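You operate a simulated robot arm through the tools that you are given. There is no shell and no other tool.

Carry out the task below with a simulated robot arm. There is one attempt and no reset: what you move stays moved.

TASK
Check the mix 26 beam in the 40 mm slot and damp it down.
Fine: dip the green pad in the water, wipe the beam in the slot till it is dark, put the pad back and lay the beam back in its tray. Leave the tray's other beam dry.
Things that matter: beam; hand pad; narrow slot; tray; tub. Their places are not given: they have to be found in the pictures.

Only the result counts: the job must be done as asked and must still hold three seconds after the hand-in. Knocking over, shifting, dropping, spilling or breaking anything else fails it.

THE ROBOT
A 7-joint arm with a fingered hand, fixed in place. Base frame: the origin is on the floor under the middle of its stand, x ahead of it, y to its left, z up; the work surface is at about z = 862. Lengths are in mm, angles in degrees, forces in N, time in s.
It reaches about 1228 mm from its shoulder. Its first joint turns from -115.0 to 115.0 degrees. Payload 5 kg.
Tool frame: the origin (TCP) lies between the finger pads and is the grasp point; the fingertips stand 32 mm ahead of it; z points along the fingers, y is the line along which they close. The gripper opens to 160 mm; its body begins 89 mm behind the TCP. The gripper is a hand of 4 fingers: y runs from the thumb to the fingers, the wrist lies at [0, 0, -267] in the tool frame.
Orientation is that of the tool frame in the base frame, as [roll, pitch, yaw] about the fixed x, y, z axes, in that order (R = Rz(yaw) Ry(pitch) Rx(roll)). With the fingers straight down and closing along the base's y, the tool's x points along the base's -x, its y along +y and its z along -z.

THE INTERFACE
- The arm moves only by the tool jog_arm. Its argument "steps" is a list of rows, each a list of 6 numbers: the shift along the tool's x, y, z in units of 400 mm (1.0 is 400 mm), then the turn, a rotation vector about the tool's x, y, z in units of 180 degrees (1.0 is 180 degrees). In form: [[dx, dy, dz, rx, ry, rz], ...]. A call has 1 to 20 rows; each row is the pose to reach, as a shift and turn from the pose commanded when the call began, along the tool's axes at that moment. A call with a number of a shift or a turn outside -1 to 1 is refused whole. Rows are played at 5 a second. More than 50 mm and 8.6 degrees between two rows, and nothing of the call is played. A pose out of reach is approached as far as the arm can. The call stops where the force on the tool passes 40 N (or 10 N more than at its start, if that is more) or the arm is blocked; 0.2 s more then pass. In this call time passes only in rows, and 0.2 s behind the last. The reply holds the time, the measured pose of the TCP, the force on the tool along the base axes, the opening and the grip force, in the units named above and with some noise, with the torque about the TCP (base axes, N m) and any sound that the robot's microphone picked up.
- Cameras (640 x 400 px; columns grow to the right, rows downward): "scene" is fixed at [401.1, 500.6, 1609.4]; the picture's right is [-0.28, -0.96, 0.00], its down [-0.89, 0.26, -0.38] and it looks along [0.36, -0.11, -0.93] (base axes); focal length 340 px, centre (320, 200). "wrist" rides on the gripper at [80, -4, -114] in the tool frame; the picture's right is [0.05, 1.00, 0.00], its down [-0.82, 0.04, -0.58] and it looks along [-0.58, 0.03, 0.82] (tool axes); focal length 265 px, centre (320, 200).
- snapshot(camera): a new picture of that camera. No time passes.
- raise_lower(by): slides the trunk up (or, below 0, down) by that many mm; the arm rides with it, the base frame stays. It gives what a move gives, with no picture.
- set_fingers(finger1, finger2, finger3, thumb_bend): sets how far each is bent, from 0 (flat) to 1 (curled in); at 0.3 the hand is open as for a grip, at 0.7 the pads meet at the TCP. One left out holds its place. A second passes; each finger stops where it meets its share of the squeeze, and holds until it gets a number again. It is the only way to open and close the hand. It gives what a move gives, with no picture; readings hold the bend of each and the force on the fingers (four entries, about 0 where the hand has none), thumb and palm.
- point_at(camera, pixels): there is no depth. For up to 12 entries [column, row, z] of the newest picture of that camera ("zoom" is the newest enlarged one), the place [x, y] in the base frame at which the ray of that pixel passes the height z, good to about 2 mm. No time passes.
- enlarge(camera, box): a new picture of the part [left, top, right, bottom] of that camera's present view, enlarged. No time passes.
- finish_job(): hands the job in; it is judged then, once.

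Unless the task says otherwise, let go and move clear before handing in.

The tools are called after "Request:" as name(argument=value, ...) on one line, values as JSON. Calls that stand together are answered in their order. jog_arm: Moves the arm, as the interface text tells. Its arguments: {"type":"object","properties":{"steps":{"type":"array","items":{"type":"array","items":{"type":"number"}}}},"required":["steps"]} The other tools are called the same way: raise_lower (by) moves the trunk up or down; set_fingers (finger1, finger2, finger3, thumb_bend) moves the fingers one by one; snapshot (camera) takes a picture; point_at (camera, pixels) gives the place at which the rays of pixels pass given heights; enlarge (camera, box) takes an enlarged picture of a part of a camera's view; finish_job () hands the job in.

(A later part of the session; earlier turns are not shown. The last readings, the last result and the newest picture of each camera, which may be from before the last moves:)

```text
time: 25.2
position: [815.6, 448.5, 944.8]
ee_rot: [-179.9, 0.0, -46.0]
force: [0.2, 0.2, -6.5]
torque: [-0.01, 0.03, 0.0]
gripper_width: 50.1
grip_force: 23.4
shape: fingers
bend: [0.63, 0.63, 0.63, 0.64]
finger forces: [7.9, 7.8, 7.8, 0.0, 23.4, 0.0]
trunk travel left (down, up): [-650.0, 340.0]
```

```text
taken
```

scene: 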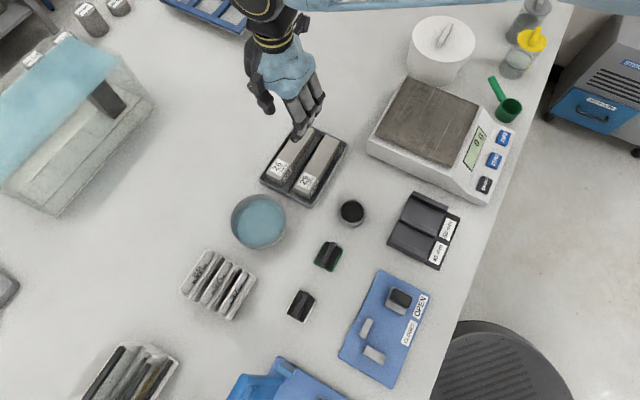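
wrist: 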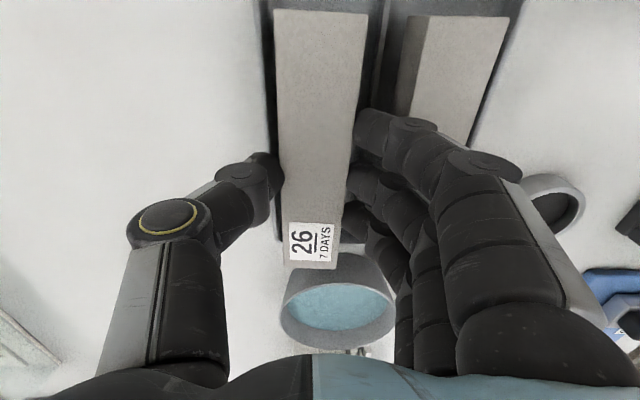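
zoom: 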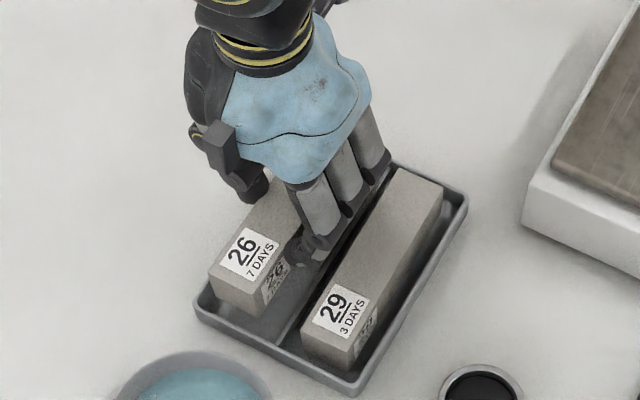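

The beam is lifted cleanly (6.5 N load) and hangs level. I'll raise it to about z = 1045, then carry it to above the slot while turning it 89 degrees.

Request:
jog_arm(steps=[[0, 0, -0.05, 0, 0, 0], [0, 0, -0.1, 0, 0, 0], [0, 0, -0.15, 0, 0, 0], [0, 0, -0.2, 0, 0, 0], [0, 0, -0.25, 0, 0, 0]])

Request:
jog_arm(steps=[[-0.0083, 0.0653, 0, 0, 0, 0.038], [-0.0166, 0.1306, 0, 0, 0, 0.076], [-0.0248, 0.196, 0, 0, 0, 0.1141], [-0.0331, 0.2612, 0, 0, 0, 0.1521], [-0.0413, 0.3264, 0, 0, 0, 0.1901], [-0.0496, 0.3918, 0, 0, 0, 0.2282], [-0.0579, 0.457, 0, 0, 0, 0.2662], [-0.0662, 0.5223, 0, 0, 0, 0.3042], [-0.0744, 0.5876, 0, 0, 0, 0.3423], [-0.0827, 0.6529, 0, 0, 0, 0.3803], [-0.091, 0.7182, 0, 0, 0, 0.4183], [-0.0992, 0.7835, 0, 0, 0, 0.4564], [-0.1075, 0.8487, 0, 0, 0, 0.4944]])

Request:
snapshot(camera="wrist")

Request:
snapshot(camera="scene")

```text
time: 26.4
position: [815.2, 448.5, 1047.4]
ee_rot: [-180.0, 0.1, -46.0]
force: [0.6, 0.4, -5.4]
torque: [0.02, 0.0, 0.0]
gripper_width: 50.0
grip_force: 23.4
shape: fingers
bend: [0.63, 0.63, 0.63, 0.64]
finger forces: [7.7, 7.8, 7.8, 0.0, 23.3, 0.0]
trunk travel left (down, up): [-650.0, 340.0]
```

```text
time: 29.2
position: [542.4, 240.2, 1046.6]
ee_rot: [-179.9, 0.1, -135.0]
force: [0.6, -0.4, -4.3]
torque: [-0.01, -0.03, 0.01]
gripper_width: 50.0
grip_force: 22.9
shape: fingers
bend: [0.63, 0.63, 0.63, 0.64]
finger forces: [7.6, 7.5, 7.7, 0.0, 22.6, 0.0]
trunk travel left (down, up): [-650.0, 340.0]
```

```text
taken
```

wrist: 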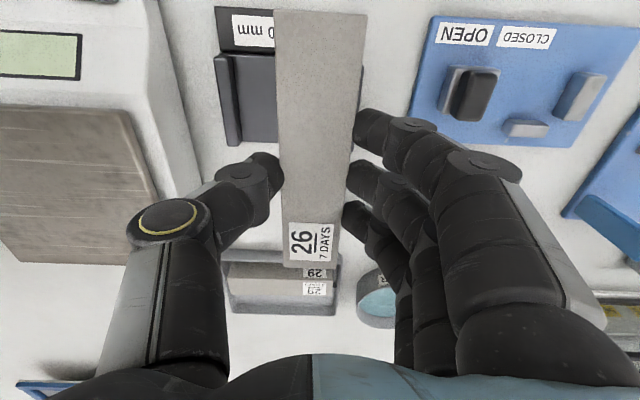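

```text
taken
```

scene: 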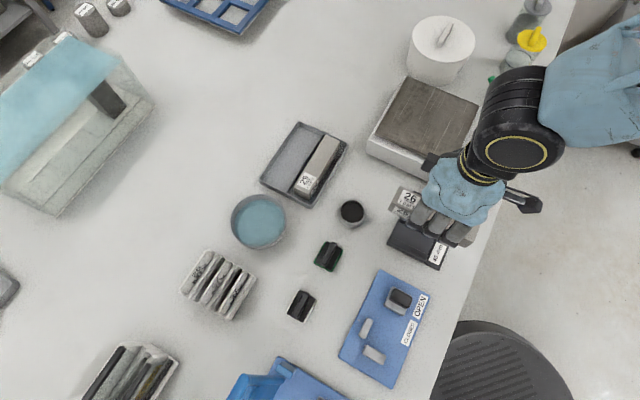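

The beam is above the slot at yaw -135 and still gripped at 23 N. I'll measure how the beam lies in the hand from the wrist view.

Request:
enlarge(camera="wrist", box=[200, 0, 440, 150])

Request:
enlarge(camera="wrist", box=[240, 200, 380, 300])

```text
2.67 times, centred on (320, 75) of wrist
```

zoom: 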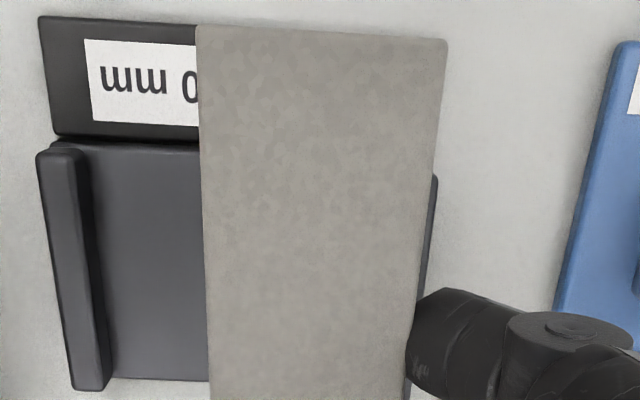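

```text
4.00 times, centred on (310, 250) of wrist
```

zoom: 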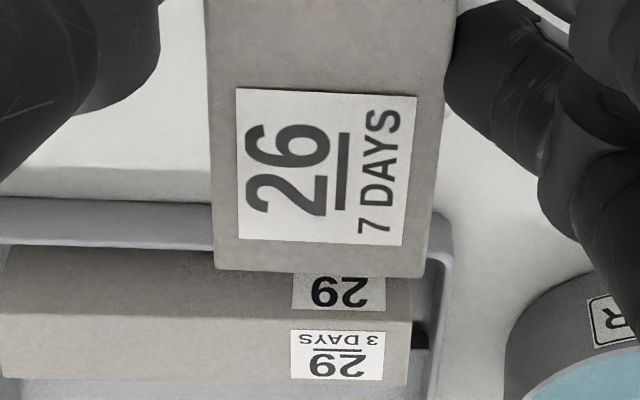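

Request:
point_at(camera="wrist", pixels=[[273.5, 9.75, 1027], [367.6, 15, 1027], [338.5, 269.25, 1027], [283.5, 267, 1027], [273.5, 9.75, 1031], [367.6, 15, 1031], [338.5, 269.25, 1031], [283.5, 267, 1031]])

Request:
enlarge(camera="scene", box=[370, 170, 480, 280])

```text
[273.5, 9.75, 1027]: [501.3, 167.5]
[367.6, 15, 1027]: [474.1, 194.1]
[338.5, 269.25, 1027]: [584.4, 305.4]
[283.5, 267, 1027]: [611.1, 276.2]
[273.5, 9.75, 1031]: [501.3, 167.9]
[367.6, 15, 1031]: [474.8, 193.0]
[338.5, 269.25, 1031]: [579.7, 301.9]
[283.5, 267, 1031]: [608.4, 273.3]
```

```text
3.64 times, centred on (425, 225) of scene
```

zoom: 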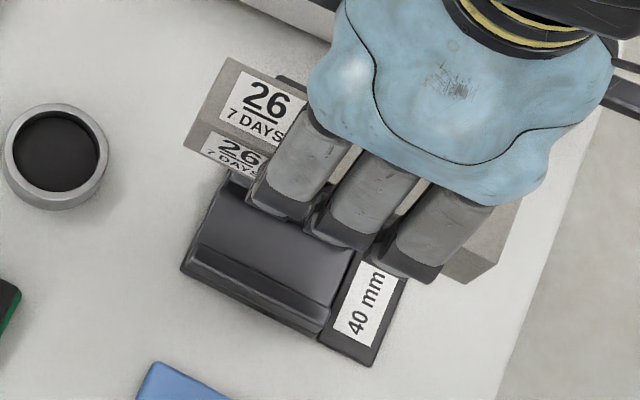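

The beam sits about 3 mm towards the thumb, its axis is at 45 degrees and its top is about 22 mm below the TCP. I'll cross-check the block's place from this wrist view.

Request:
point_at(camera="wrist", pixels=[[213.9, 58.1, 885], [228.1, 145.5, 885], [364.25, 66.75, 885], [353, 148.1, 885], [231, 58, 885], [240, 140, 885], [216, 6.5, 864]])

Request:
enlarge(camera="wrist", box=[330, 40, 390, 140])

```text
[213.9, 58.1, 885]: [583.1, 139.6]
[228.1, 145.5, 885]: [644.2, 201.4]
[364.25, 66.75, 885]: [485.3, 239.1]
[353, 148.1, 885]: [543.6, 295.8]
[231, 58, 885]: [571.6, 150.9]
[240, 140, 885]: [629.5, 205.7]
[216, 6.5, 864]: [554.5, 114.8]
```

```text
4.00 times, centred on (360, 90) of wrist
```

zoom: 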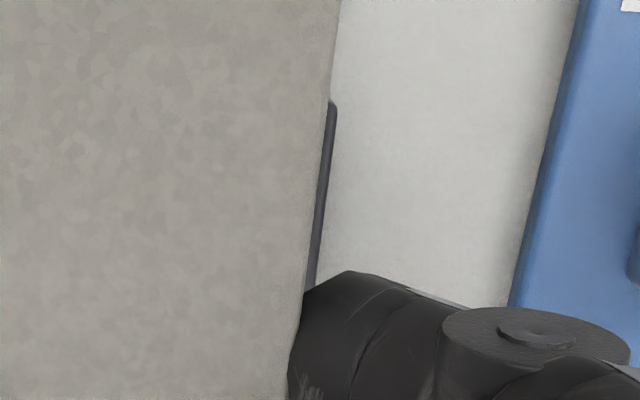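

Both views put the block's outer walls at d = 174.6 and 313.4, so the 40 mm slot's centre is at about d = 210.4, while the beam is at d = 217.0. I'll shift 6.6 mm along tool +y, 4 mm along the slot, and lower the beam to just above the walls.

Request:
jog_arm(steps=[[-0.002, 0.004, 0.03, 0, 0, 0], [-0.004, 0.008, 0.06, 0, 0, 0], [-0.006, 0.012, 0.09, 0, 0, 0], [-0.008, 0.016, 0.12, 0, 0, 0], [-0.01, 0.0165, 0.15, 0, 0, 0], [-0.01, 0.0165, 0.18, 0, 0, 0], [-0.01, 0.0165, 0.195, 0, 0, 0]])

Request:
snapshot(camera="wrist")

Request:
enlarge(camera="wrist", box=[200, 0, 440, 150])

Request:
enlarge(camera="scene", box=[370, 170, 480, 280])

Request:
jog_arm(steps=[[0, 0, 0, 0, 0, 0]])

```text
time: 30.8
position: [540.8, 251.7, 967.4]
ee_rot: [-180.0, 0.0, -135.1]
force: [0.0, 0.3, -5.6]
torque: [0.0, 0.07, 0.01]
gripper_width: 49.8
grip_force: 22.1
shape: fingers
bend: [0.63, 0.63, 0.63, 0.64]
finger forces: [7.7, 7.5, 7.5, 0.0, 22.6, 0.0]
trunk travel left (down, up): [-650.0, 340.0]
```

```text
taken
```

wrist: 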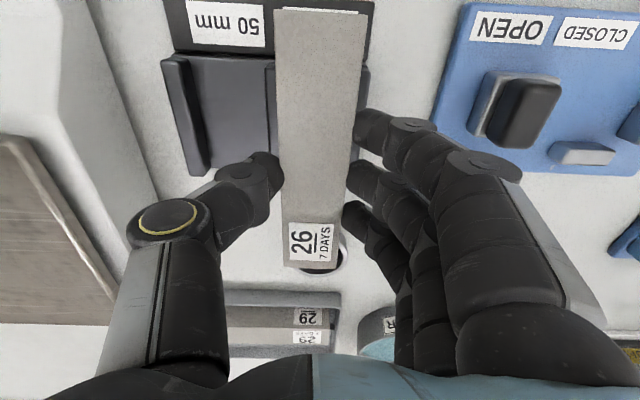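

```text
2.67 times, centred on (320, 75) of wrist
```

zoom: 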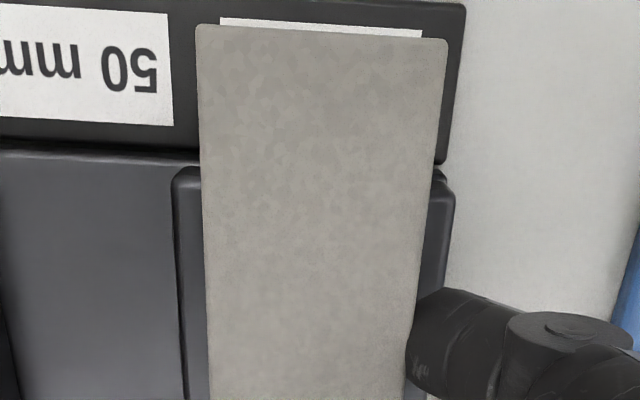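

```text
3.64 times, centred on (425, 225) of scene
```

zoom: 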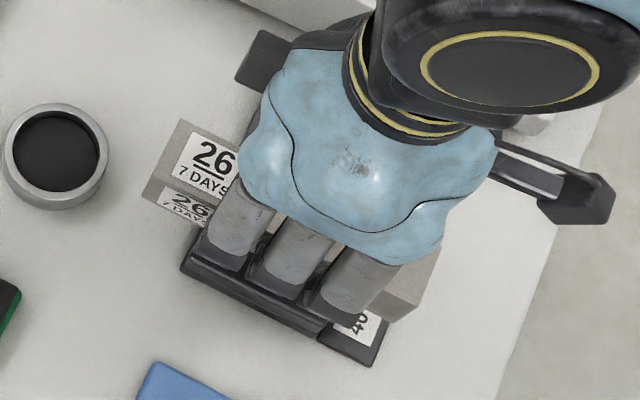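

```text
time: 31.2
position: [541.9, 251.6, 967.7]
ee_rot: [-180.0, 0.0, -135.0]
force: [0.5, -0.8, -4.8]
torque: [0.04, 0.03, 0.02]
gripper_width: 50.1
grip_force: 22.8
shape: fingers
bend: [0.63, 0.63, 0.63, 0.64]
finger forces: [7.5, 7.5, 7.6, 0.0, 22.7, 0.0]
trunk travel left (down, up): [-650.0, 340.0]
```

The beam is just above the slot, with the middle wall showing left of it and the outer wall right. I'll measure both in the same wrist frame to find the remaining offset.

Request:
point_at(camera="wrist", pixels=[[264.5, 67.5, 885], [267.5, 123.75, 885], [370.6, 73.1, 885], [367.6, 108.75, 885], [273.5, 11.25, 945], [277.6, 123.75, 945], [367.6, 15.75, 945], [356, 108.75, 945], [283.5, 267, 945], [338.5, 269, 945]])

Request:
enlarge(camera="wrist", box=[255, 50, 295, 150])

Request:
enlarge(camera="wrist", box=[340, 40, 400, 130])

```text
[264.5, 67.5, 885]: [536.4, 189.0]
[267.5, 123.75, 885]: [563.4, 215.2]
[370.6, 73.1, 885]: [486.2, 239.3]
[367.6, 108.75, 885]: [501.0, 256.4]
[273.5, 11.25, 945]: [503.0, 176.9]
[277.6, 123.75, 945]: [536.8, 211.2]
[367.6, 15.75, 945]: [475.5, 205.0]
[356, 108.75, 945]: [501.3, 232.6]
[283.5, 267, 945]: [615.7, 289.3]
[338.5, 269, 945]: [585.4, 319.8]
```

```text
4.00 times, centred on (275, 100) of wrist
```

zoom: 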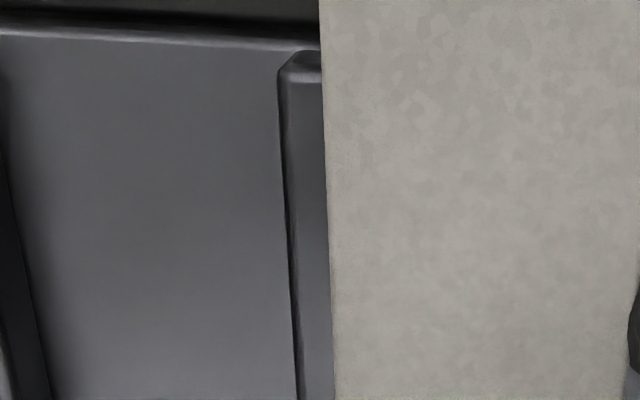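

```text
4.44 times, centred on (370, 85) of wrist
```

zoom: 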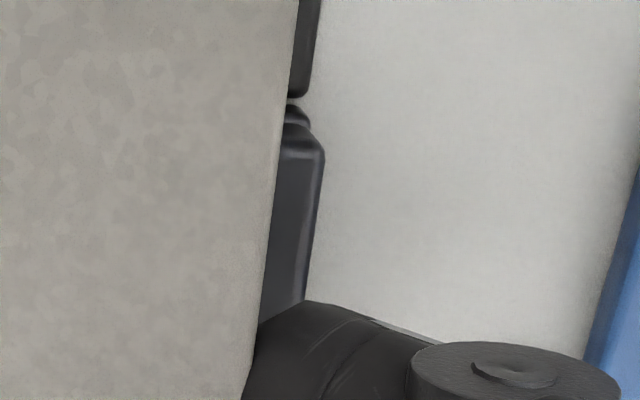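

Beam centre is at d = 210.4 and slot centre at about d = 210.1, with the angles matching, so it is aligned. I'll lower in small steps and watch the force.

Request:
jog_arm(steps=[[0, 0, 0.0125, 0, 0, 0], [0, 0, 0.025, 0, 0, 0], [0, 0, 0.0375, 0, 0, 0], [0, 0, 0.05, 0, 0, 0], [0, 0, 0.06, 0, 0, 0], [0, 0, 0.068, 0, 0, 0]])

Request:
enlarge(camera="wrist", box=[220, 0, 420, 150])

Request:
enlarge(camera="scene", box=[370, 190, 470, 280])

```text
time: 32.6
position: [542.0, 250.6, 940.6]
ee_rot: [180.0, 0.1, -134.9]
force: [-0.8, 0.3, -5.5]
torque: [0.01, 0.0, 0.01]
gripper_width: 49.9
grip_force: 22.9
shape: fingers
bend: [0.63, 0.63, 0.63, 0.64]
finger forces: [7.5, 7.5, 7.6, 0.0, 22.7, 0.0]
trunk travel left (down, up): [-650.0, 340.0]
```

```text
2.67 times, centred on (320, 75) of wrist
```

zoom: 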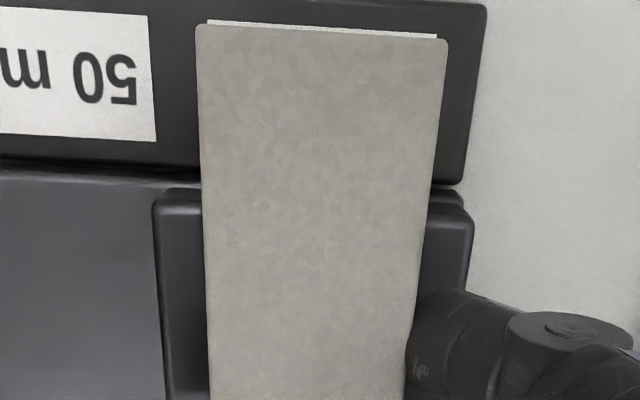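

```text
4.44 times, centred on (420, 235) of scene
```

zoom: 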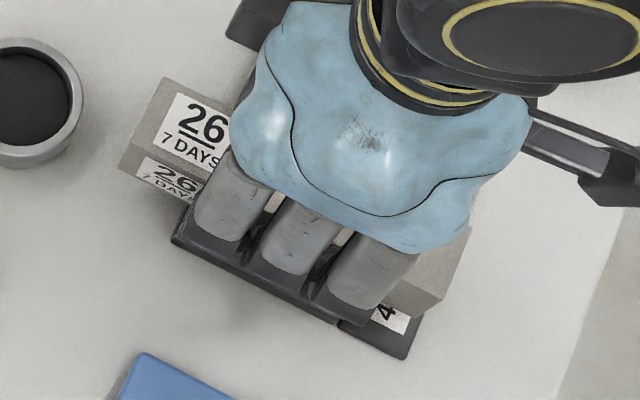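

No contact yet at z = 940.6. I'll continue down in 2 mm steps.

Request:
jog_arm(steps=[[0, 0, 0.005, 0, 0, 0], [0, 0, 0.01, 0, 0, 0], [0, 0, 0.015, 0, 0, 0]])

Request:
jog_arm(steps=[[0, 0, 0.004, 0, 0, 0], [0, 0, 0.0075, 0, 0, 0]])

```text
time: 33.4
position: [541.8, 251.6, 933.5]
ee_rot: [180.0, 0.0, -135.0]
force: [0.2, -0.1, -6.1]
torque: [0.01, 0.03, -0.01]
gripper_width: 49.8
grip_force: 22.8
shape: fingers
bend: [0.63, 0.63, 0.63, 0.64]
finger forces: [7.5, 7.5, 7.6, 0.0, 22.6, 0.0]
trunk travel left (down, up): [-650.0, 340.0]
```

```text
time: 34.0
position: [540.5, 251.5, 933.0]
ee_rot: [-179.9, 0.0, -135.0]
force: [0.7, 1.2, 6.2]
torque: [-0.05, -0.09, 0.01]
gripper_width: 49.9
grip_force: 25.5
shape: fingers
bend: [0.63, 0.63, 0.63, 0.65]
finger forces: [8.5, 8.4, 8.3, 0.1, 24.8, 0.0]
trunk travel left (down, up): [-650.0, 340.0]
```

The load changed from -5.5 to +6.2 N at z = 933, so the beam is bearing on something. I'll look closely to confirm it's down between the walls.

Request:
enlarge(camera="scene", box=[380, 195, 450, 275])

Request:
enlarge(camera="wrist", box=[220, 0, 420, 150])

```text
5.00 times, centred on (415, 235) of scene
```

zoom: 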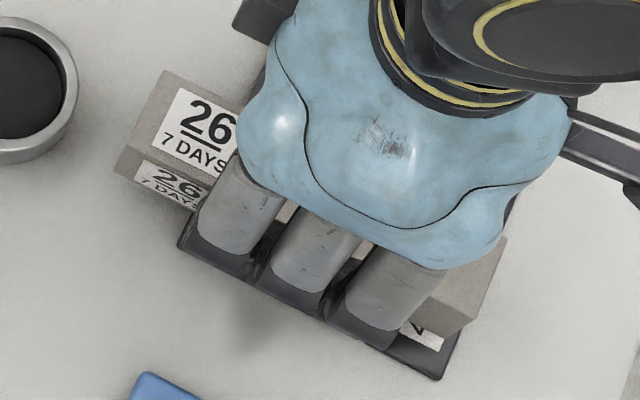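

```text
2.67 times, centred on (320, 75) of wrist
```

zoom: 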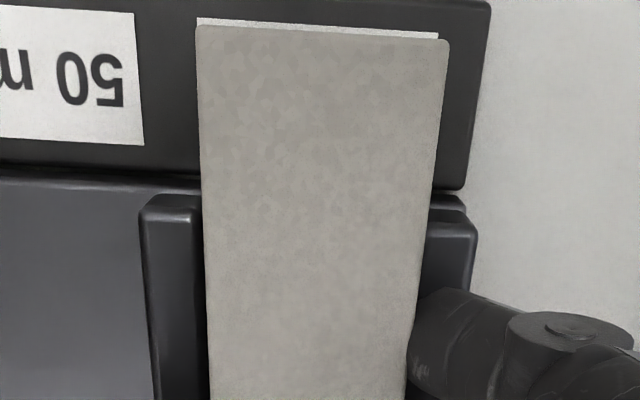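

Request:
point_at(camera="scene", pixels=[[376.6, 224.6, 910], [376.6, 224.6, 925], [374, 229.8, 870], [374, 229.8, 885], [384, 209, 910], [384, 209, 925]])

Request:
point_at(camera="wrist", pixels=[[283.5, 267, 910], [338.5, 269, 910], [273.5, 11, 910], [367.6, 16, 910]])

```text
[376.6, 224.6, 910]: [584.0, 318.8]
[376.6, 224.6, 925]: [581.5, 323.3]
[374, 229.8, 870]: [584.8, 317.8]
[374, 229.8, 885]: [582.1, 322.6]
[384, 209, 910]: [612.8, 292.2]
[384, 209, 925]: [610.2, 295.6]
```

```text
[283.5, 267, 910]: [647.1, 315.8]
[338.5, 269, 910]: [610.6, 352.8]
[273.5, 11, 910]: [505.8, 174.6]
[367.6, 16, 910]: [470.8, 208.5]
```

Scene geometry puts the beam top at about z = 910 or a little lower, so it's seated on the slot floor between the walls. I'll release it now.

Request:
set_fingers(finger1=0.57, finger2=0.57, finger3=0.57, thumb_bend=0.56)

Request:
enlarge(camera="wrist", box=[220, 0, 420, 150])

```text
time: 35.0
position: [541.2, 251.2, 931.7]
ee_rot: [-180.0, 0.0, -135.0]
force: [-0.7, -0.8, 0.5]
torque: [-0.02, 0.01, 0.0]
gripper_width: 67.5
grip_force: 0.1
shape: fingers
bend: [0.56, 0.56, 0.56, 0.56]
finger forces: [0.0, 0.0, 0.0, 0.0, 0.0, 0.0]
trunk travel left (down, up): [-650.0, 340.0]
```

```text
2.67 times, centred on (320, 75) of wrist
```

zoom: 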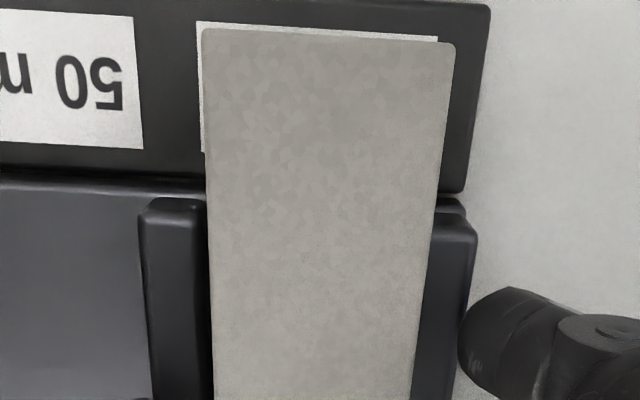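

The beam is released and reads no force, sitting in the slot. I'll rise straight up and look.

Request:
jog_arm(steps=[[0, 0, -0.03, 0, 0, 0], [0, 0, -0.06, 0, 0, 0], [0, 0, -0.11, 0, 0, 0], [0, 0, -0.16, 0, 0, 0], [0, 0, -0.21, 0, 0, 0], [0, 0, -0.27, 0, 0, 0]])

Request:
snapshot(camera="wrist")

Request:
snapshot(camera="scene")

```text
time: 36.4
position: [540.0, 253.6, 1038.4]
ee_rot: [-179.9, 0.0, -134.9]
force: [-0.7, 0.6, -0.3]
torque: [0.01, -0.01, 0.0]
gripper_width: 67.4
grip_force: 0.1
shape: fingers
bend: [0.56, 0.56, 0.56, 0.56]
finger forces: [0.1, 0.0, 0.0, 0.0, 0.1, 0.0]
trunk travel left (down, up): [-650.0, 340.0]
```

```text
taken
```

wrist: 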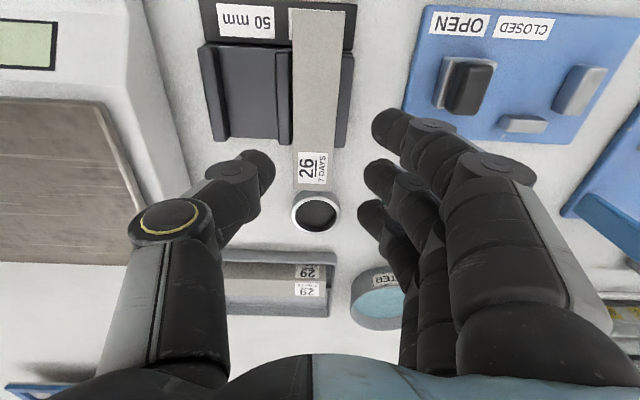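

```text
taken
```

scene: 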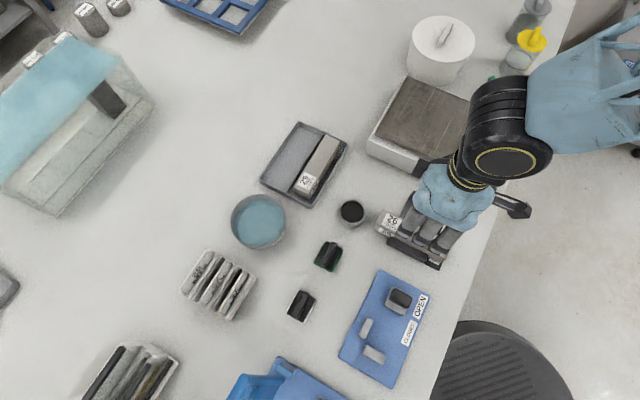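

The beam sits in the 40 mm slot, with its label end over the bench side. Next I'll move above the green pad at about (557,434) and turn tool y to +45 degrees, across its handle.

Request:
jog_arm(steps=[[-0.0292, 0.0243, 0.003, 0, 0, 0.0417], [-0.0583, 0.0486, 0.006, 0, 0, 0.0833], [-0.0875, 0.0729, 0.009, 0, 0, 0.125], [-0.1167, 0.0973, 0.012, 0, 0, 0.1667], [-0.1458, 0.1216, 0.015, 0, 0, 0.2083], [-0.175, 0.1459, 0.018, 0, 0, 0.25], [-0.2042, 0.1702, 0.021, 0, 0, 0.2917], [-0.2333, 0.1945, 0.024, 0, 0, 0.3333], [-0.2625, 0.2188, 0.027, 0, 0, 0.375], [-0.2917, 0.2431, 0.03, 0, 0, 0.4167], [-0.3208, 0.2675, 0.034, 0, 0, 0.4583], [-0.35, 0.2918, 0.0375, 0, 0, 0.5]])

Request:
snapshot(camera="wrist")

Request:
snapshot(camera="scene")

Request:
jog_arm(steps=[[0, 0, 0, 0, 0, 0]])

```text
time: 39.0
position: [555.9, 433.3, 1023.9]
ee_rot: [180.0, 0.0, 134.9]
force: [0.3, -0.1, 0.0]
torque: [-0.04, -0.01, -0.01]
gripper_width: 67.5
grip_force: 0.0
shape: fingers
bend: [0.56, 0.56, 0.56, 0.56]
finger forces: [0.0, 0.1, 0.1, 0.1, 0.0, 0.0]
trunk travel left (down, up): [-650.0, 340.0]
```

```text
taken
```

wrist: 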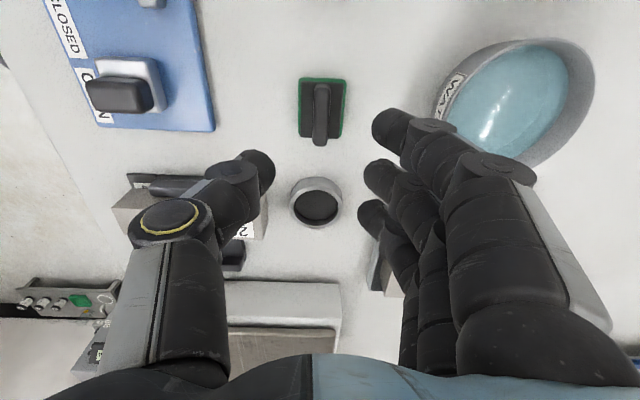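

```text
taken
```

scene: 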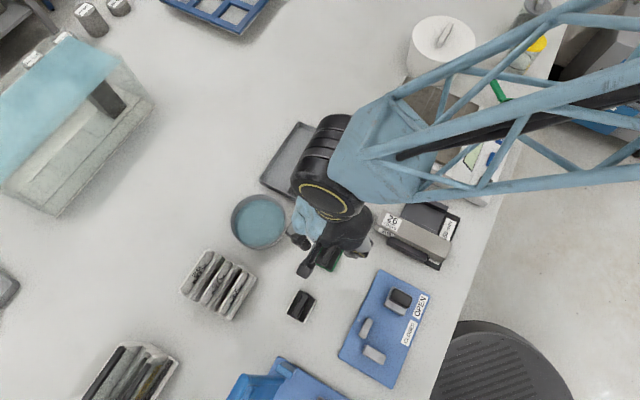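

```text
time: 39.4
position: [555.9, 432.4, 1024.0]
ee_rot: [180.0, 0.0, 135.0]
force: [0.2, -0.5, -0.1]
torque: [0.0, 0.01, -0.01]
gripper_width: 67.6
grip_force: 0.0
shape: fingers
bend: [0.56, 0.56, 0.56, 0.56]
finger forces: [0.1, 0.1, 0.0, 0.0, 0.0, 0.0]
trunk travel left (down, up): [-650.0, 340.0]
```

The pad is right under the hand at wrist (322,108). I'll enlarge it to measure the handle's height, width and angle.

Request:
enlarge(camera="wrist", box=[280, 65, 370, 155])

Request:
enlarge(camera="wrist", box=[420, 20, 600, 180])

```text
4.44 times, centred on (325, 110) of wrist
```

zoom: 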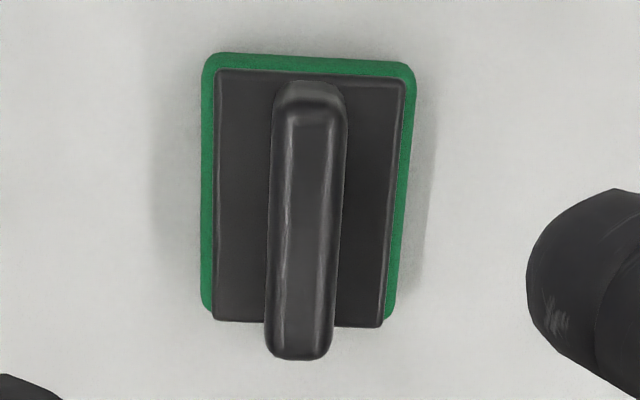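

```text
2.50 times, centred on (510, 100) of wrist
```

zoom: 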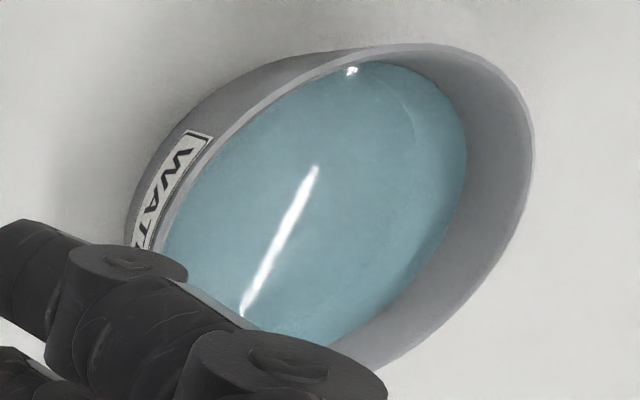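

Request:
point_at(camera="wrist", pixels=[[323.2, 83, 880], [323.2, 83, 890], [323.2, 83, 900], [320.05, 146, 880], [320.05, 146, 890], [320.05, 146, 900], [298.5, 77, 864], [346.5, 80.5, 864], [340.5, 135.5, 870], [302, 136, 870], [330, 110, 890], [313.5, 110, 890]])

Request:
point_at(camera="scene", pixels=[[323.65, 266, 880], [323.65, 266, 890], [323.65, 266, 900], [333.96, 242.4, 880], [333.96, 242.4, 890], [333.96, 242.4, 900]])

```text
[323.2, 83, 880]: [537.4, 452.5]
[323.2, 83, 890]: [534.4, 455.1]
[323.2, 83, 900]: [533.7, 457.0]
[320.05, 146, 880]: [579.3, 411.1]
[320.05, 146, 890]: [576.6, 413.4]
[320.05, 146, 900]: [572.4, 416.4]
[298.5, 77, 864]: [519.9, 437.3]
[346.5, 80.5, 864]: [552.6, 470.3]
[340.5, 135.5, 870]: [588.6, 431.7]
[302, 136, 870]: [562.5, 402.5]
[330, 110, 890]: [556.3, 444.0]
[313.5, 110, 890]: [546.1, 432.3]
```

```text
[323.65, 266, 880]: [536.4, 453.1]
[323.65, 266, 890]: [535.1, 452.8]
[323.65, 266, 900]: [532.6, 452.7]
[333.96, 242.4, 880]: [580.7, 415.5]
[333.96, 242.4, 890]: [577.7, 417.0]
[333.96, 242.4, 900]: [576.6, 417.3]
```

The handle is about 15.5 mm wide and 54 mm long, centred near (557,433.5) at 135 degrees, and well aligned with the hand. I'll narrow the fingers and descend to about z = 950 for a check.

Request:
set_fingers(finger1=0.62, finger2=0.62, finger3=0.62, thumb_bend=0.62)

Request:
jog_arm(steps=[[0, 0.001, 0.05, 0, 0, 0], [0, 0.002, 0.1, 0, 0, 0], [0, 0.0025, 0.15, 0, 0, 0], [0, 0.0025, 0.185, 0, 0, 0]])

Request:
enlarge(camera="wrist", box=[220, 80, 420, 230])

Request:
enlarge(camera="scene", box=[270, 200, 390, 300])

```text
time: 40.4
position: [554.6, 432.2, 1024.8]
ee_rot: [-179.9, 0.0, 134.9]
force: [-0.4, 0.1, -0.1]
torque: [0.03, -0.02, 0.01]
gripper_width: 47.2
grip_force: 0.0
shape: fingers
bend: [0.62, 0.62, 0.62, 0.62]
finger forces: [0.0, 0.1, 0.1, 0.0, 0.0, 0.1]
trunk travel left (down, up): [-650.0, 340.0]
```

```text
time: 41.4
position: [557.0, 434.3, 951.1]
ee_rot: [-180.0, 0.0, 134.9]
force: [1.0, 0.5, 0.0]
torque: [-0.01, 0.01, 0.01]
gripper_width: 47.2
grip_force: 0.0
shape: fingers
bend: [0.62, 0.62, 0.62, 0.62]
finger forces: [0.0, 0.1, 0.0, 0.0, 0.0, 0.0]
trunk travel left (down, up): [-650.0, 340.0]
```

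```text
2.67 times, centred on (320, 155) of wrist
```

zoom: 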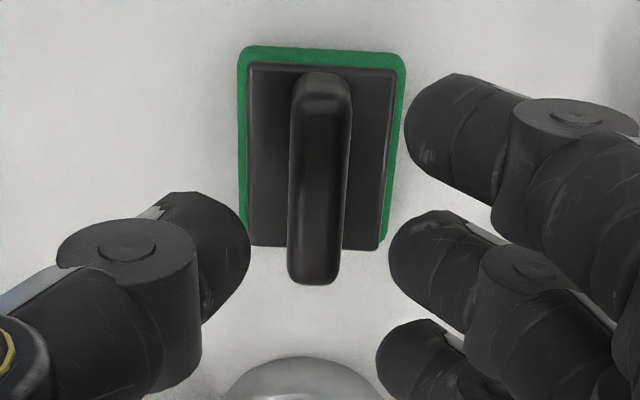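

```text
4.00 times, centred on (330, 250) of scene
```

zoom: 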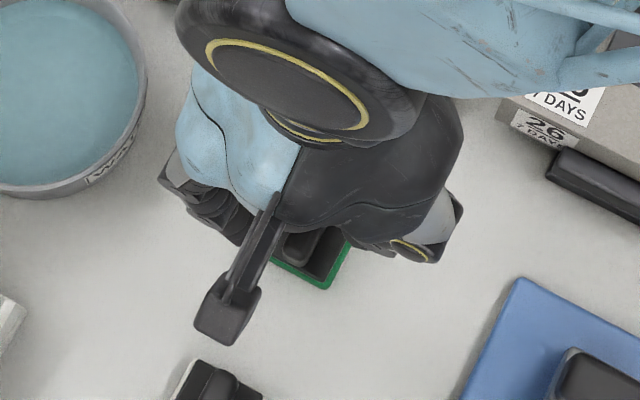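

The handle is centred at zoom column 319 between the thumb and the middle finger. I'll narrow slightly more and go down to about z = 922 in small steps.

Request:
set_fingers(finger1=0.63, finger2=0.63, finger3=0.63, thumb_bend=0.63)

Request:
jog_arm(steps=[[0, 0, 0.025, 0, 0, 0], [0, 0, 0.045, 0, 0, 0], [0, 0, 0.06, 0, 0, 0], [0, 0, 0.0725, 0, 0, 0]])

Request:
enlarge(camera="wrist", box=[220, 80, 420, 230])

```text
time: 42.4
position: [556.5, 434.4, 951.1]
ee_rot: [180.0, -0.1, 135.0]
force: [-0.3, -0.5, -0.1]
torque: [-0.01, 0.03, 0.0]
gripper_width: 43.8
grip_force: 0.1
shape: fingers
bend: [0.63, 0.63, 0.63, 0.63]
finger forces: [0.0, 0.1, 0.0, 0.0, 0.0, 0.0]
trunk travel left (down, up): [-650.0, 340.0]
```

```text
time: 43.4
position: [559.0, 434.1, 922.0]
ee_rot: [-180.0, 0.0, 135.0]
force: [0.3, -1.3, -0.4]
torque: [0.0, -0.01, 0.02]
gripper_width: 44.2
grip_force: 0.2
shape: fingers
bend: [0.63, 0.63, 0.63, 0.63]
finger forces: [0.0, 0.0, 0.1, 0.0, 0.0, 0.0]
trunk travel left (down, up): [-650.0, 340.0]
```

```text
2.67 times, centred on (320, 155) of wrist
```

zoom: 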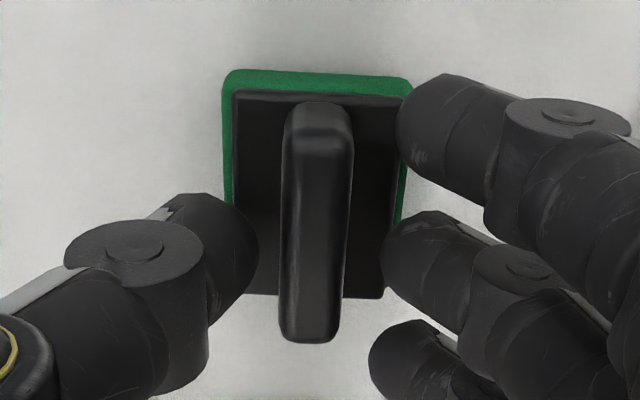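

Still no contact at z = 922, and the handle is about 1 mm towards the thumb. I'll shift 1 mm and descend to about z = 914, watching for contact with the plate.

Request:
jog_arm(steps=[[0, -0.0015, 0.005, 0, 0, 0], [0, -0.0025, 0.01, 0, 0, 0], [0, -0.0025, 0.015, 0, 0, 0], [0, -0.0025, 0.02, 0, 0, 0]])

Request:
enlarge(camera="wrist", box=[220, 80, 420, 230])

```text
time: 44.4
position: [556.8, 434.0, 914.2]
ee_rot: [179.9, -0.1, 135.0]
force: [0.1, -0.6, 0.7]
torque: [-0.07, 0.04, 0.0]
gripper_width: 43.9
grip_force: 0.8
shape: fingers
bend: [0.63, 0.63, 0.63, 0.63]
finger forces: [0.0, 0.0, 0.1, 0.0, 0.9, 0.0]
trunk travel left (down, up): [-650.0, 340.0]
```

```text
2.67 times, centred on (320, 155) of wrist
```

zoom: 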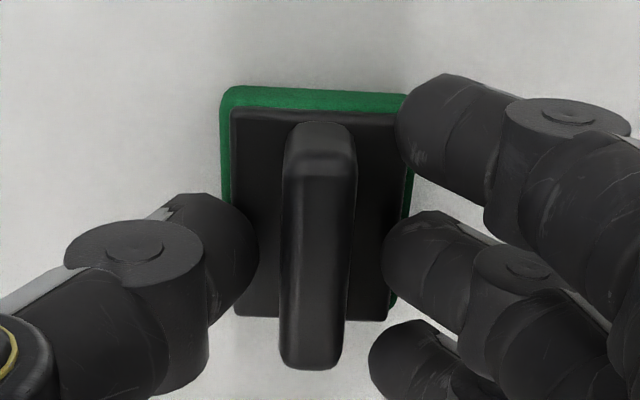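

The thumb just touches the plate (0.9 N) at z = 914. I'll lift 2 mm and close gradually on the handle.

Request:
jog_arm(steps=[[0, 0, -0.003, 0, 0, 0], [0, 0, -0.005, 0, 0, 0]])

Request:
set_fingers(finger1=0.67, finger2=0.67, finger3=0.67, thumb_bend=0.67)

Request:
enlarge(camera="wrist", box=[220, 80, 420, 230])

```text
time: 45.0
position: [557.0, 433.5, 915.5]
ee_rot: [-179.9, 0.0, 135.0]
force: [0.0, -0.7, 0.1]
torque: [-0.01, -0.04, -0.01]
gripper_width: 43.7
grip_force: 0.1
shape: fingers
bend: [0.63, 0.63, 0.63, 0.63]
finger forces: [0.1, 0.0, 0.0, 0.1, 0.1, 0.0]
trunk travel left (down, up): [-650.0, 340.0]
```

```text
time: 46.0
position: [557.6, 433.1, 915.3]
ee_rot: [-179.9, -0.1, 135.0]
force: [-0.5, 0.4, -0.1]
torque: [0.01, 0.0, -0.03]
gripper_width: 32.2
grip_force: 1.0
shape: fingers
bend: [0.67, 0.66, 0.67, 0.67]
finger forces: [0.2, 0.6, 0.2, 0.1, 0.7, 0.1]
trunk travel left (down, up): [-650.0, 340.0]
```

```text
2.67 times, centred on (320, 155) of wrist
```

zoom: 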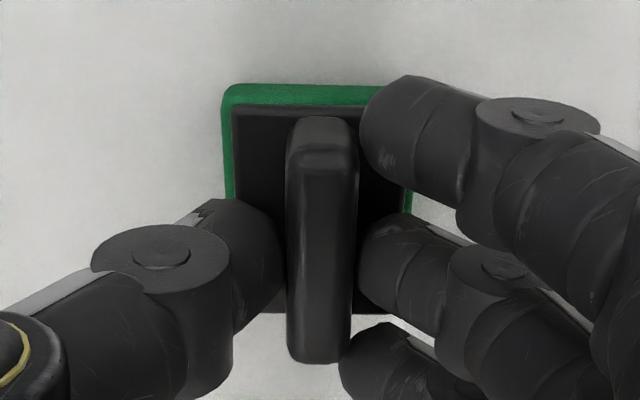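

Contact has begun evenly (finger 2 at 0.6 N, thumb 0.7 N, outer fingers 0.2 N each). I'll squeeze further.

Request:
set_fingers(finger1=0.74, finger2=0.74, finger3=0.74, thumb_bend=0.74)

Request:
enlarge(camera="wrist", box=[220, 80, 420, 230])

```text
time: 47.0
position: [558.1, 434.5, 914.5]
ee_rot: [-180.0, -0.1, 135.0]
force: [0.1, 1.2, -0.6]
torque: [-0.02, -0.02, -0.02]
gripper_width: 28.7
grip_force: 18.4
shape: fingers
bend: [0.72, 0.72, 0.72, 0.68]
finger forces: [5.1, 8.5, 5.9, 0.0, 17.6, 0.1]
trunk travel left (down, up): [-650.0, 340.0]
```

```text
2.67 times, centred on (320, 155) of wrist
```

zoom: 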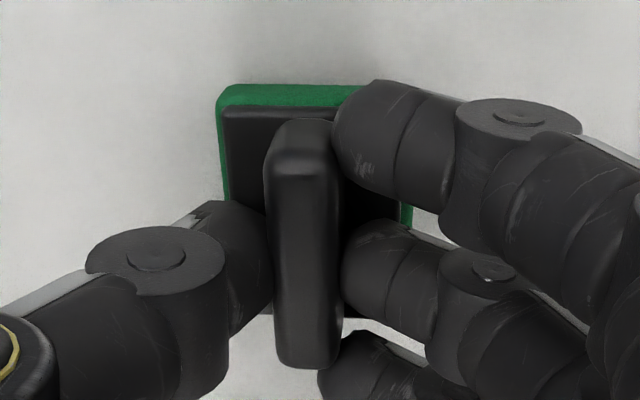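

The grip is firm at 18 N, with all three fingers and the thumb on the handle. I'll lift slowly by 25 mm and check the pad.

Request:
jog_arm(steps=[[0, 0, -0.01, 0, 0, 0], [0, 0, -0.0225, 0, 0, 0], [0, 0, -0.0425, 0, 0, 0], [0, 0, -0.0625, 0, 0, 0]])

Request:
snapshot(camera="wrist")

Request:
enlarge(camera="scene", box=[270, 200, 390, 300])

```text
time: 48.0
position: [557.7, 434.7, 940.1]
ee_rot: [180.0, 0.1, 135.0]
force: [-0.2, 0.9, -0.8]
torque: [0.01, 0.01, 0.01]
gripper_width: 28.5
grip_force: 18.3
shape: fingers
bend: [0.72, 0.72, 0.72, 0.68]
finger forces: [5.1, 8.6, 5.9, 0.0, 17.6, 0.1]
trunk travel left (down, up): [-650.0, 340.0]
```

```text
taken
```

wrist: 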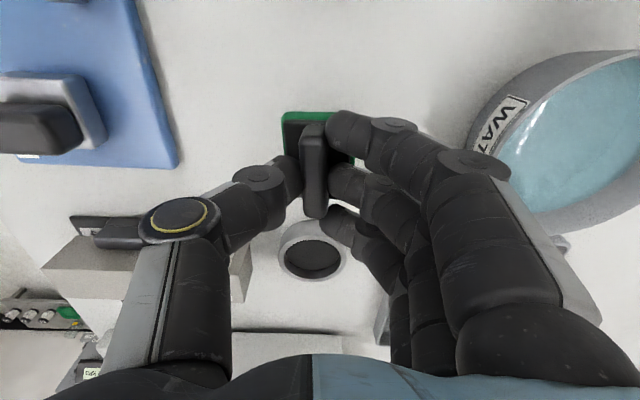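

```text
4.00 times, centred on (330, 250) of scene
```

zoom: 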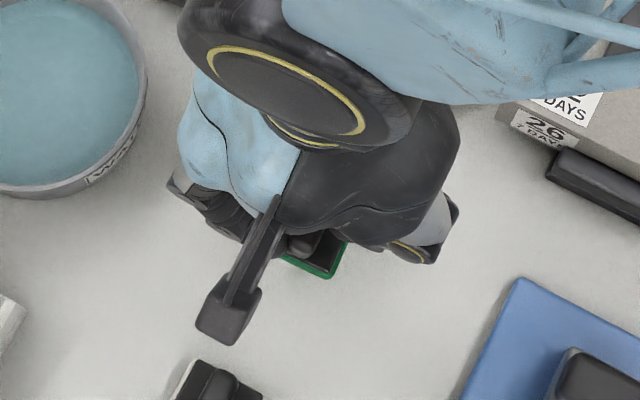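

The pad came up flat with the hand. I'll rise and carry it above the tub to measure the rim and water level from there.

Request:
jog_arm(steps=[[0, 0, -0.05, 0, 0, 0], [0, 0, -0.1, 0, 0, 0], [0, 0, -0.15, 0, 0, 0], [0.005, 0.06, -0.2, 0, 0, 0], [0.01, 0.12, -0.25, 0, 0, 0], [0.015, 0.18, -0.3, 0, 0, 0], [0.018, 0.24, -0.3, 0, 0, 0], [0.022, 0.3, -0.3, 0, 0, 0], [0.028, 0.36, -0.3, 0, 0, 0], [0.032, 0.4225, -0.3, 0, 0, 0]])

Request:
snapshot(camera="wrist")

Request:
snapshot(camera="scene")

Request:
jog_arm(steps=[[0, 0, 0, 0, 0, 0]])

```text
time: 50.2
position: [669.1, 561.8, 1060.0]
ee_rot: [-179.9, -0.1, 135.0]
force: [-0.3, 0.5, -1.2]
torque: [0.0, 0.02, 0.0]
gripper_width: 28.5
grip_force: 17.7
shape: fingers
bend: [0.72, 0.72, 0.72, 0.68]
finger forces: [5.0, 8.2, 5.8, 0.1, 17.5, 0.0]
trunk travel left (down, up): [-650.0, 340.0]
```

```text
taken
```

wrist: 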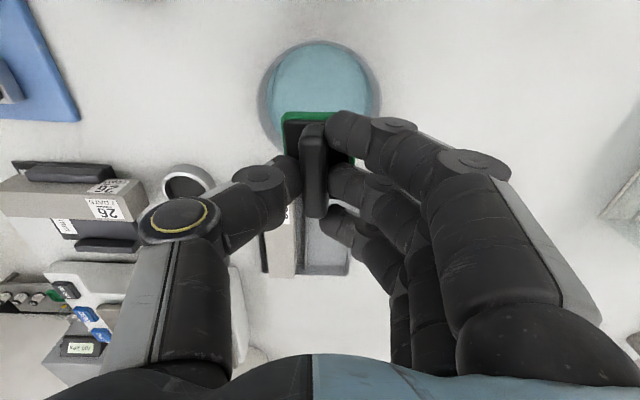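

```text
taken
```

scene: 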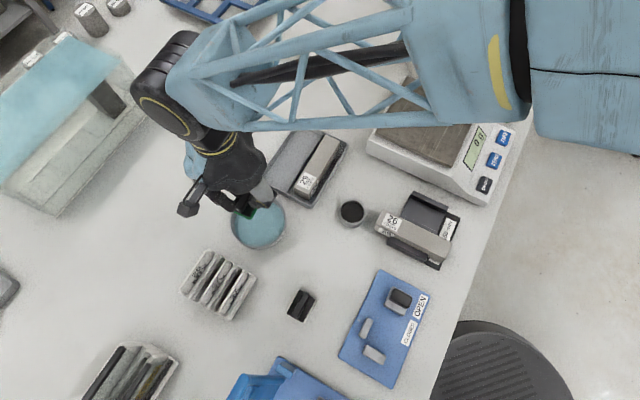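

```text
time: 50.6
position: [668.7, 562.7, 1060.2]
ee_rot: [180.0, -0.1, 135.0]
force: [0.0, 0.0, -0.8]
torque: [-0.01, 0.01, 0.02]
gripper_width: 28.2
grip_force: 18.6
shape: fingers
bend: [0.72, 0.72, 0.72, 0.68]
finger forces: [5.0, 8.2, 5.8, 0.1, 17.6, 0.1]
trunk travel left (down, up): [-650.0, 340.0]
```

The pad is above the tub, whose rim shows around wrist (320,85). I'll enlarge to measure the rim and the water.

Request:
enlarge(camera="wrist", box=[240, 30, 400, 150])

Request:
enlarge(camera="scene", box=[220, 170, 310, 260])

```text
3.33 times, centred on (320, 90) of wrist
```

zoom: 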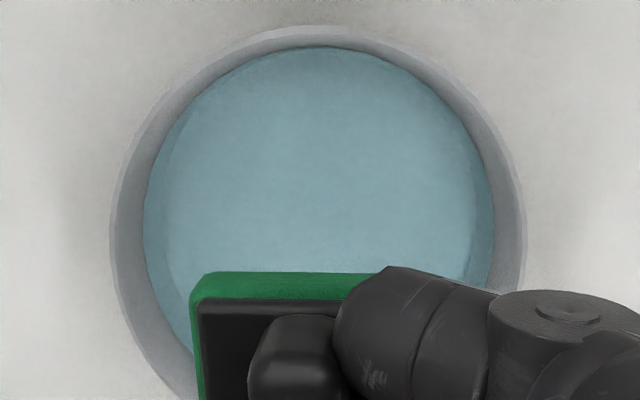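

```text
4.44 times, centred on (265, 215) of scene
```

zoom: 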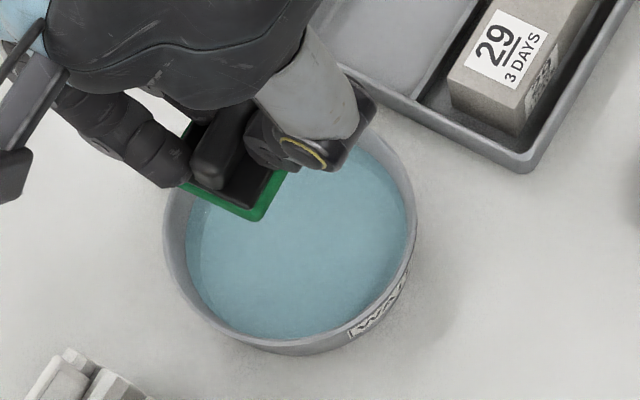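

Request:
point_at(camera="wrist", pixels=[[257, 99, 890], [381.5, 97.5, 890], [319.4, 38.1, 890], [257, 99, 905], [381.5, 97.5, 905], [319.4, 38.1, 905], [257, 99, 915], [381.5, 97.5, 915], [319.4, 38.1, 915], [318.5, 44.1, 885], [267.5, 94.5, 885], [371.6, 94.5, 885]])

Request:
point_at(camera="scene", pixels=[[229.6, 221, 890], [286.4, 218, 890], [258, 194, 890], [256, 247.6, 890], [229.6, 221, 905], [286.4, 218, 905], [258, 194, 905], [256, 247.6, 905], [229.6, 221, 915], [286.4, 218, 915], [258, 194, 915], [256, 247.6, 915]])

```text
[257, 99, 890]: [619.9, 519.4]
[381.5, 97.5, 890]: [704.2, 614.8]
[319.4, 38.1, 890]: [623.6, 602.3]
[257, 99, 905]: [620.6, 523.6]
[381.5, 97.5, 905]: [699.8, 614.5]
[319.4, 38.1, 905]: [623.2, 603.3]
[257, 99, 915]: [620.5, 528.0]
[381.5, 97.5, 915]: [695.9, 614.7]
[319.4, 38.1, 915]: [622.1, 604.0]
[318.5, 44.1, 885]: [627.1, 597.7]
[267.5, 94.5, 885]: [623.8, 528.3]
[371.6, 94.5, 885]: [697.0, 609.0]
```

```text
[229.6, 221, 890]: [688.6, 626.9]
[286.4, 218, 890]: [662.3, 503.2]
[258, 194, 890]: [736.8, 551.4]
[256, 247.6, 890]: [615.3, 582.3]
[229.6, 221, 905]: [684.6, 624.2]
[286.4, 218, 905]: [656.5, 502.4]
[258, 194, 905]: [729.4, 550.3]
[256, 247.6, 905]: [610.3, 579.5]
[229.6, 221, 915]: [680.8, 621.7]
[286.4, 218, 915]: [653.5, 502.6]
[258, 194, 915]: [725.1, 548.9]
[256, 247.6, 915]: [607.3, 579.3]
```

Rim comes out at about z = 900-905 with a 61 mm outer radius, water at about z = 878, and the tub's centre near (669,562), right below the hand. I'll lower the pad to just above the water and check clearances.

Request:
jog_arm(steps=[[0, 0.002, 0.05, 0, 0, 0], [0, 0.004, 0.1, 0, 0, 0], [0, 0.006, 0.15, 0, 0, 0], [0, 0.0075, 0.2, 0, 0, 0], [0, 0.0075, 0.24, 0, 0, 0], [0, 0.0075, 0.27, 0, 0, 0]])

Request:
snapshot(camera="wrist")

Request:
enlarge(camera="scene", box=[215, 160, 315, 260])

```text
time: 52.0
position: [669.1, 564.4, 954.0]
ee_rot: [179.9, 0.0, 135.0]
force: [-0.5, -0.7, 0.1]
torque: [-0.02, -0.01, 0.0]
gripper_width: 28.4
grip_force: 18.5
shape: fingers
bend: [0.72, 0.72, 0.72, 0.68]
finger forces: [5.1, 8.2, 5.7, 0.0, 17.4, 0.1]
trunk travel left (down, up): [-650.0, 340.0]
```

```text
taken
```

wrist: 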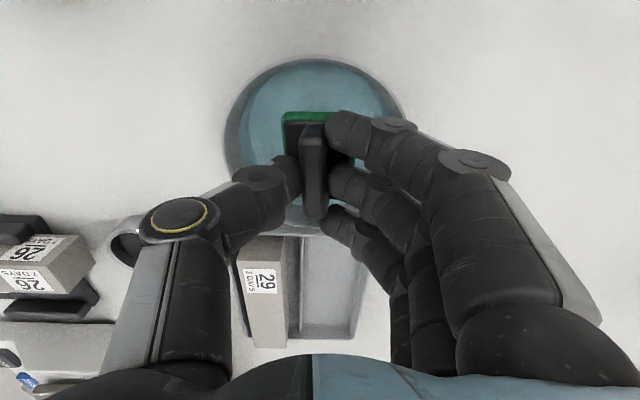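

```text
4.00 times, centred on (265, 210) of scene
```

zoom: 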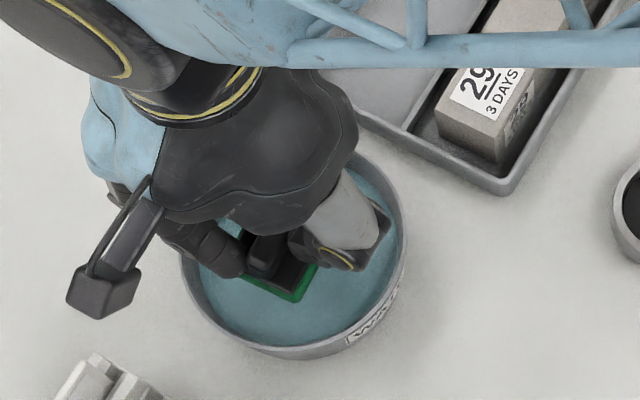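

The pad is inside the rim with room all round. I'll lower slowly into the water, watching the force.

Request:
jog_arm(steps=[[0, 0, 0.0125, 0, 0, 0], [0, 0, 0.025, 0, 0, 0], [0, 0, 0.0375, 0, 0, 0], [0, 0, 0.05, 0, 0, 0], [0, 0, 0.06, 0, 0, 0]])

Request:
snapshot(camera="wrist")

Request:
enlarge(camera="scene", box=[215, 160, 315, 260])

```text
time: 53.2
position: [669.7, 563.9, 928.5]
ee_rot: [179.9, -0.1, 135.0]
force: [0.0, 0.0, -0.3]
torque: [0.01, 0.0, -0.02]
gripper_width: 28.0
grip_force: 18.5
shape: fingers
bend: [0.72, 0.72, 0.72, 0.68]
finger forces: [4.9, 8.2, 5.8, 0.1, 17.4, 0.0]
trunk travel left (down, up): [-650.0, 340.0]
```

```text
taken
```

wrist: 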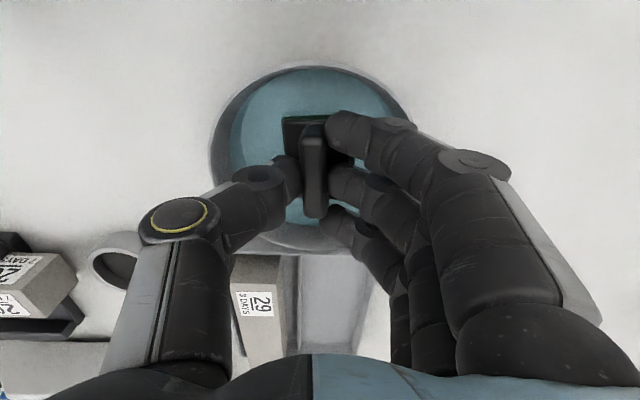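

```text
4.00 times, centred on (265, 210) of scene
```

zoom: 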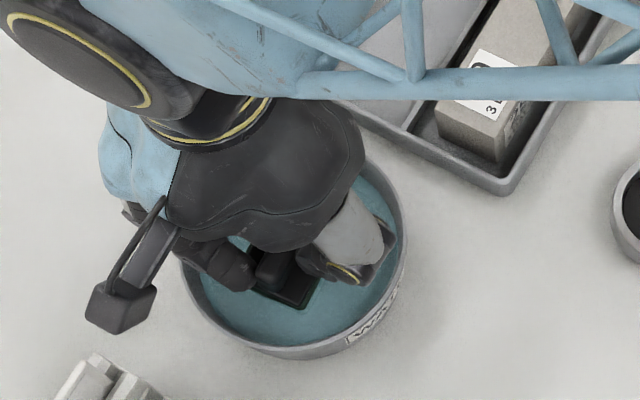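

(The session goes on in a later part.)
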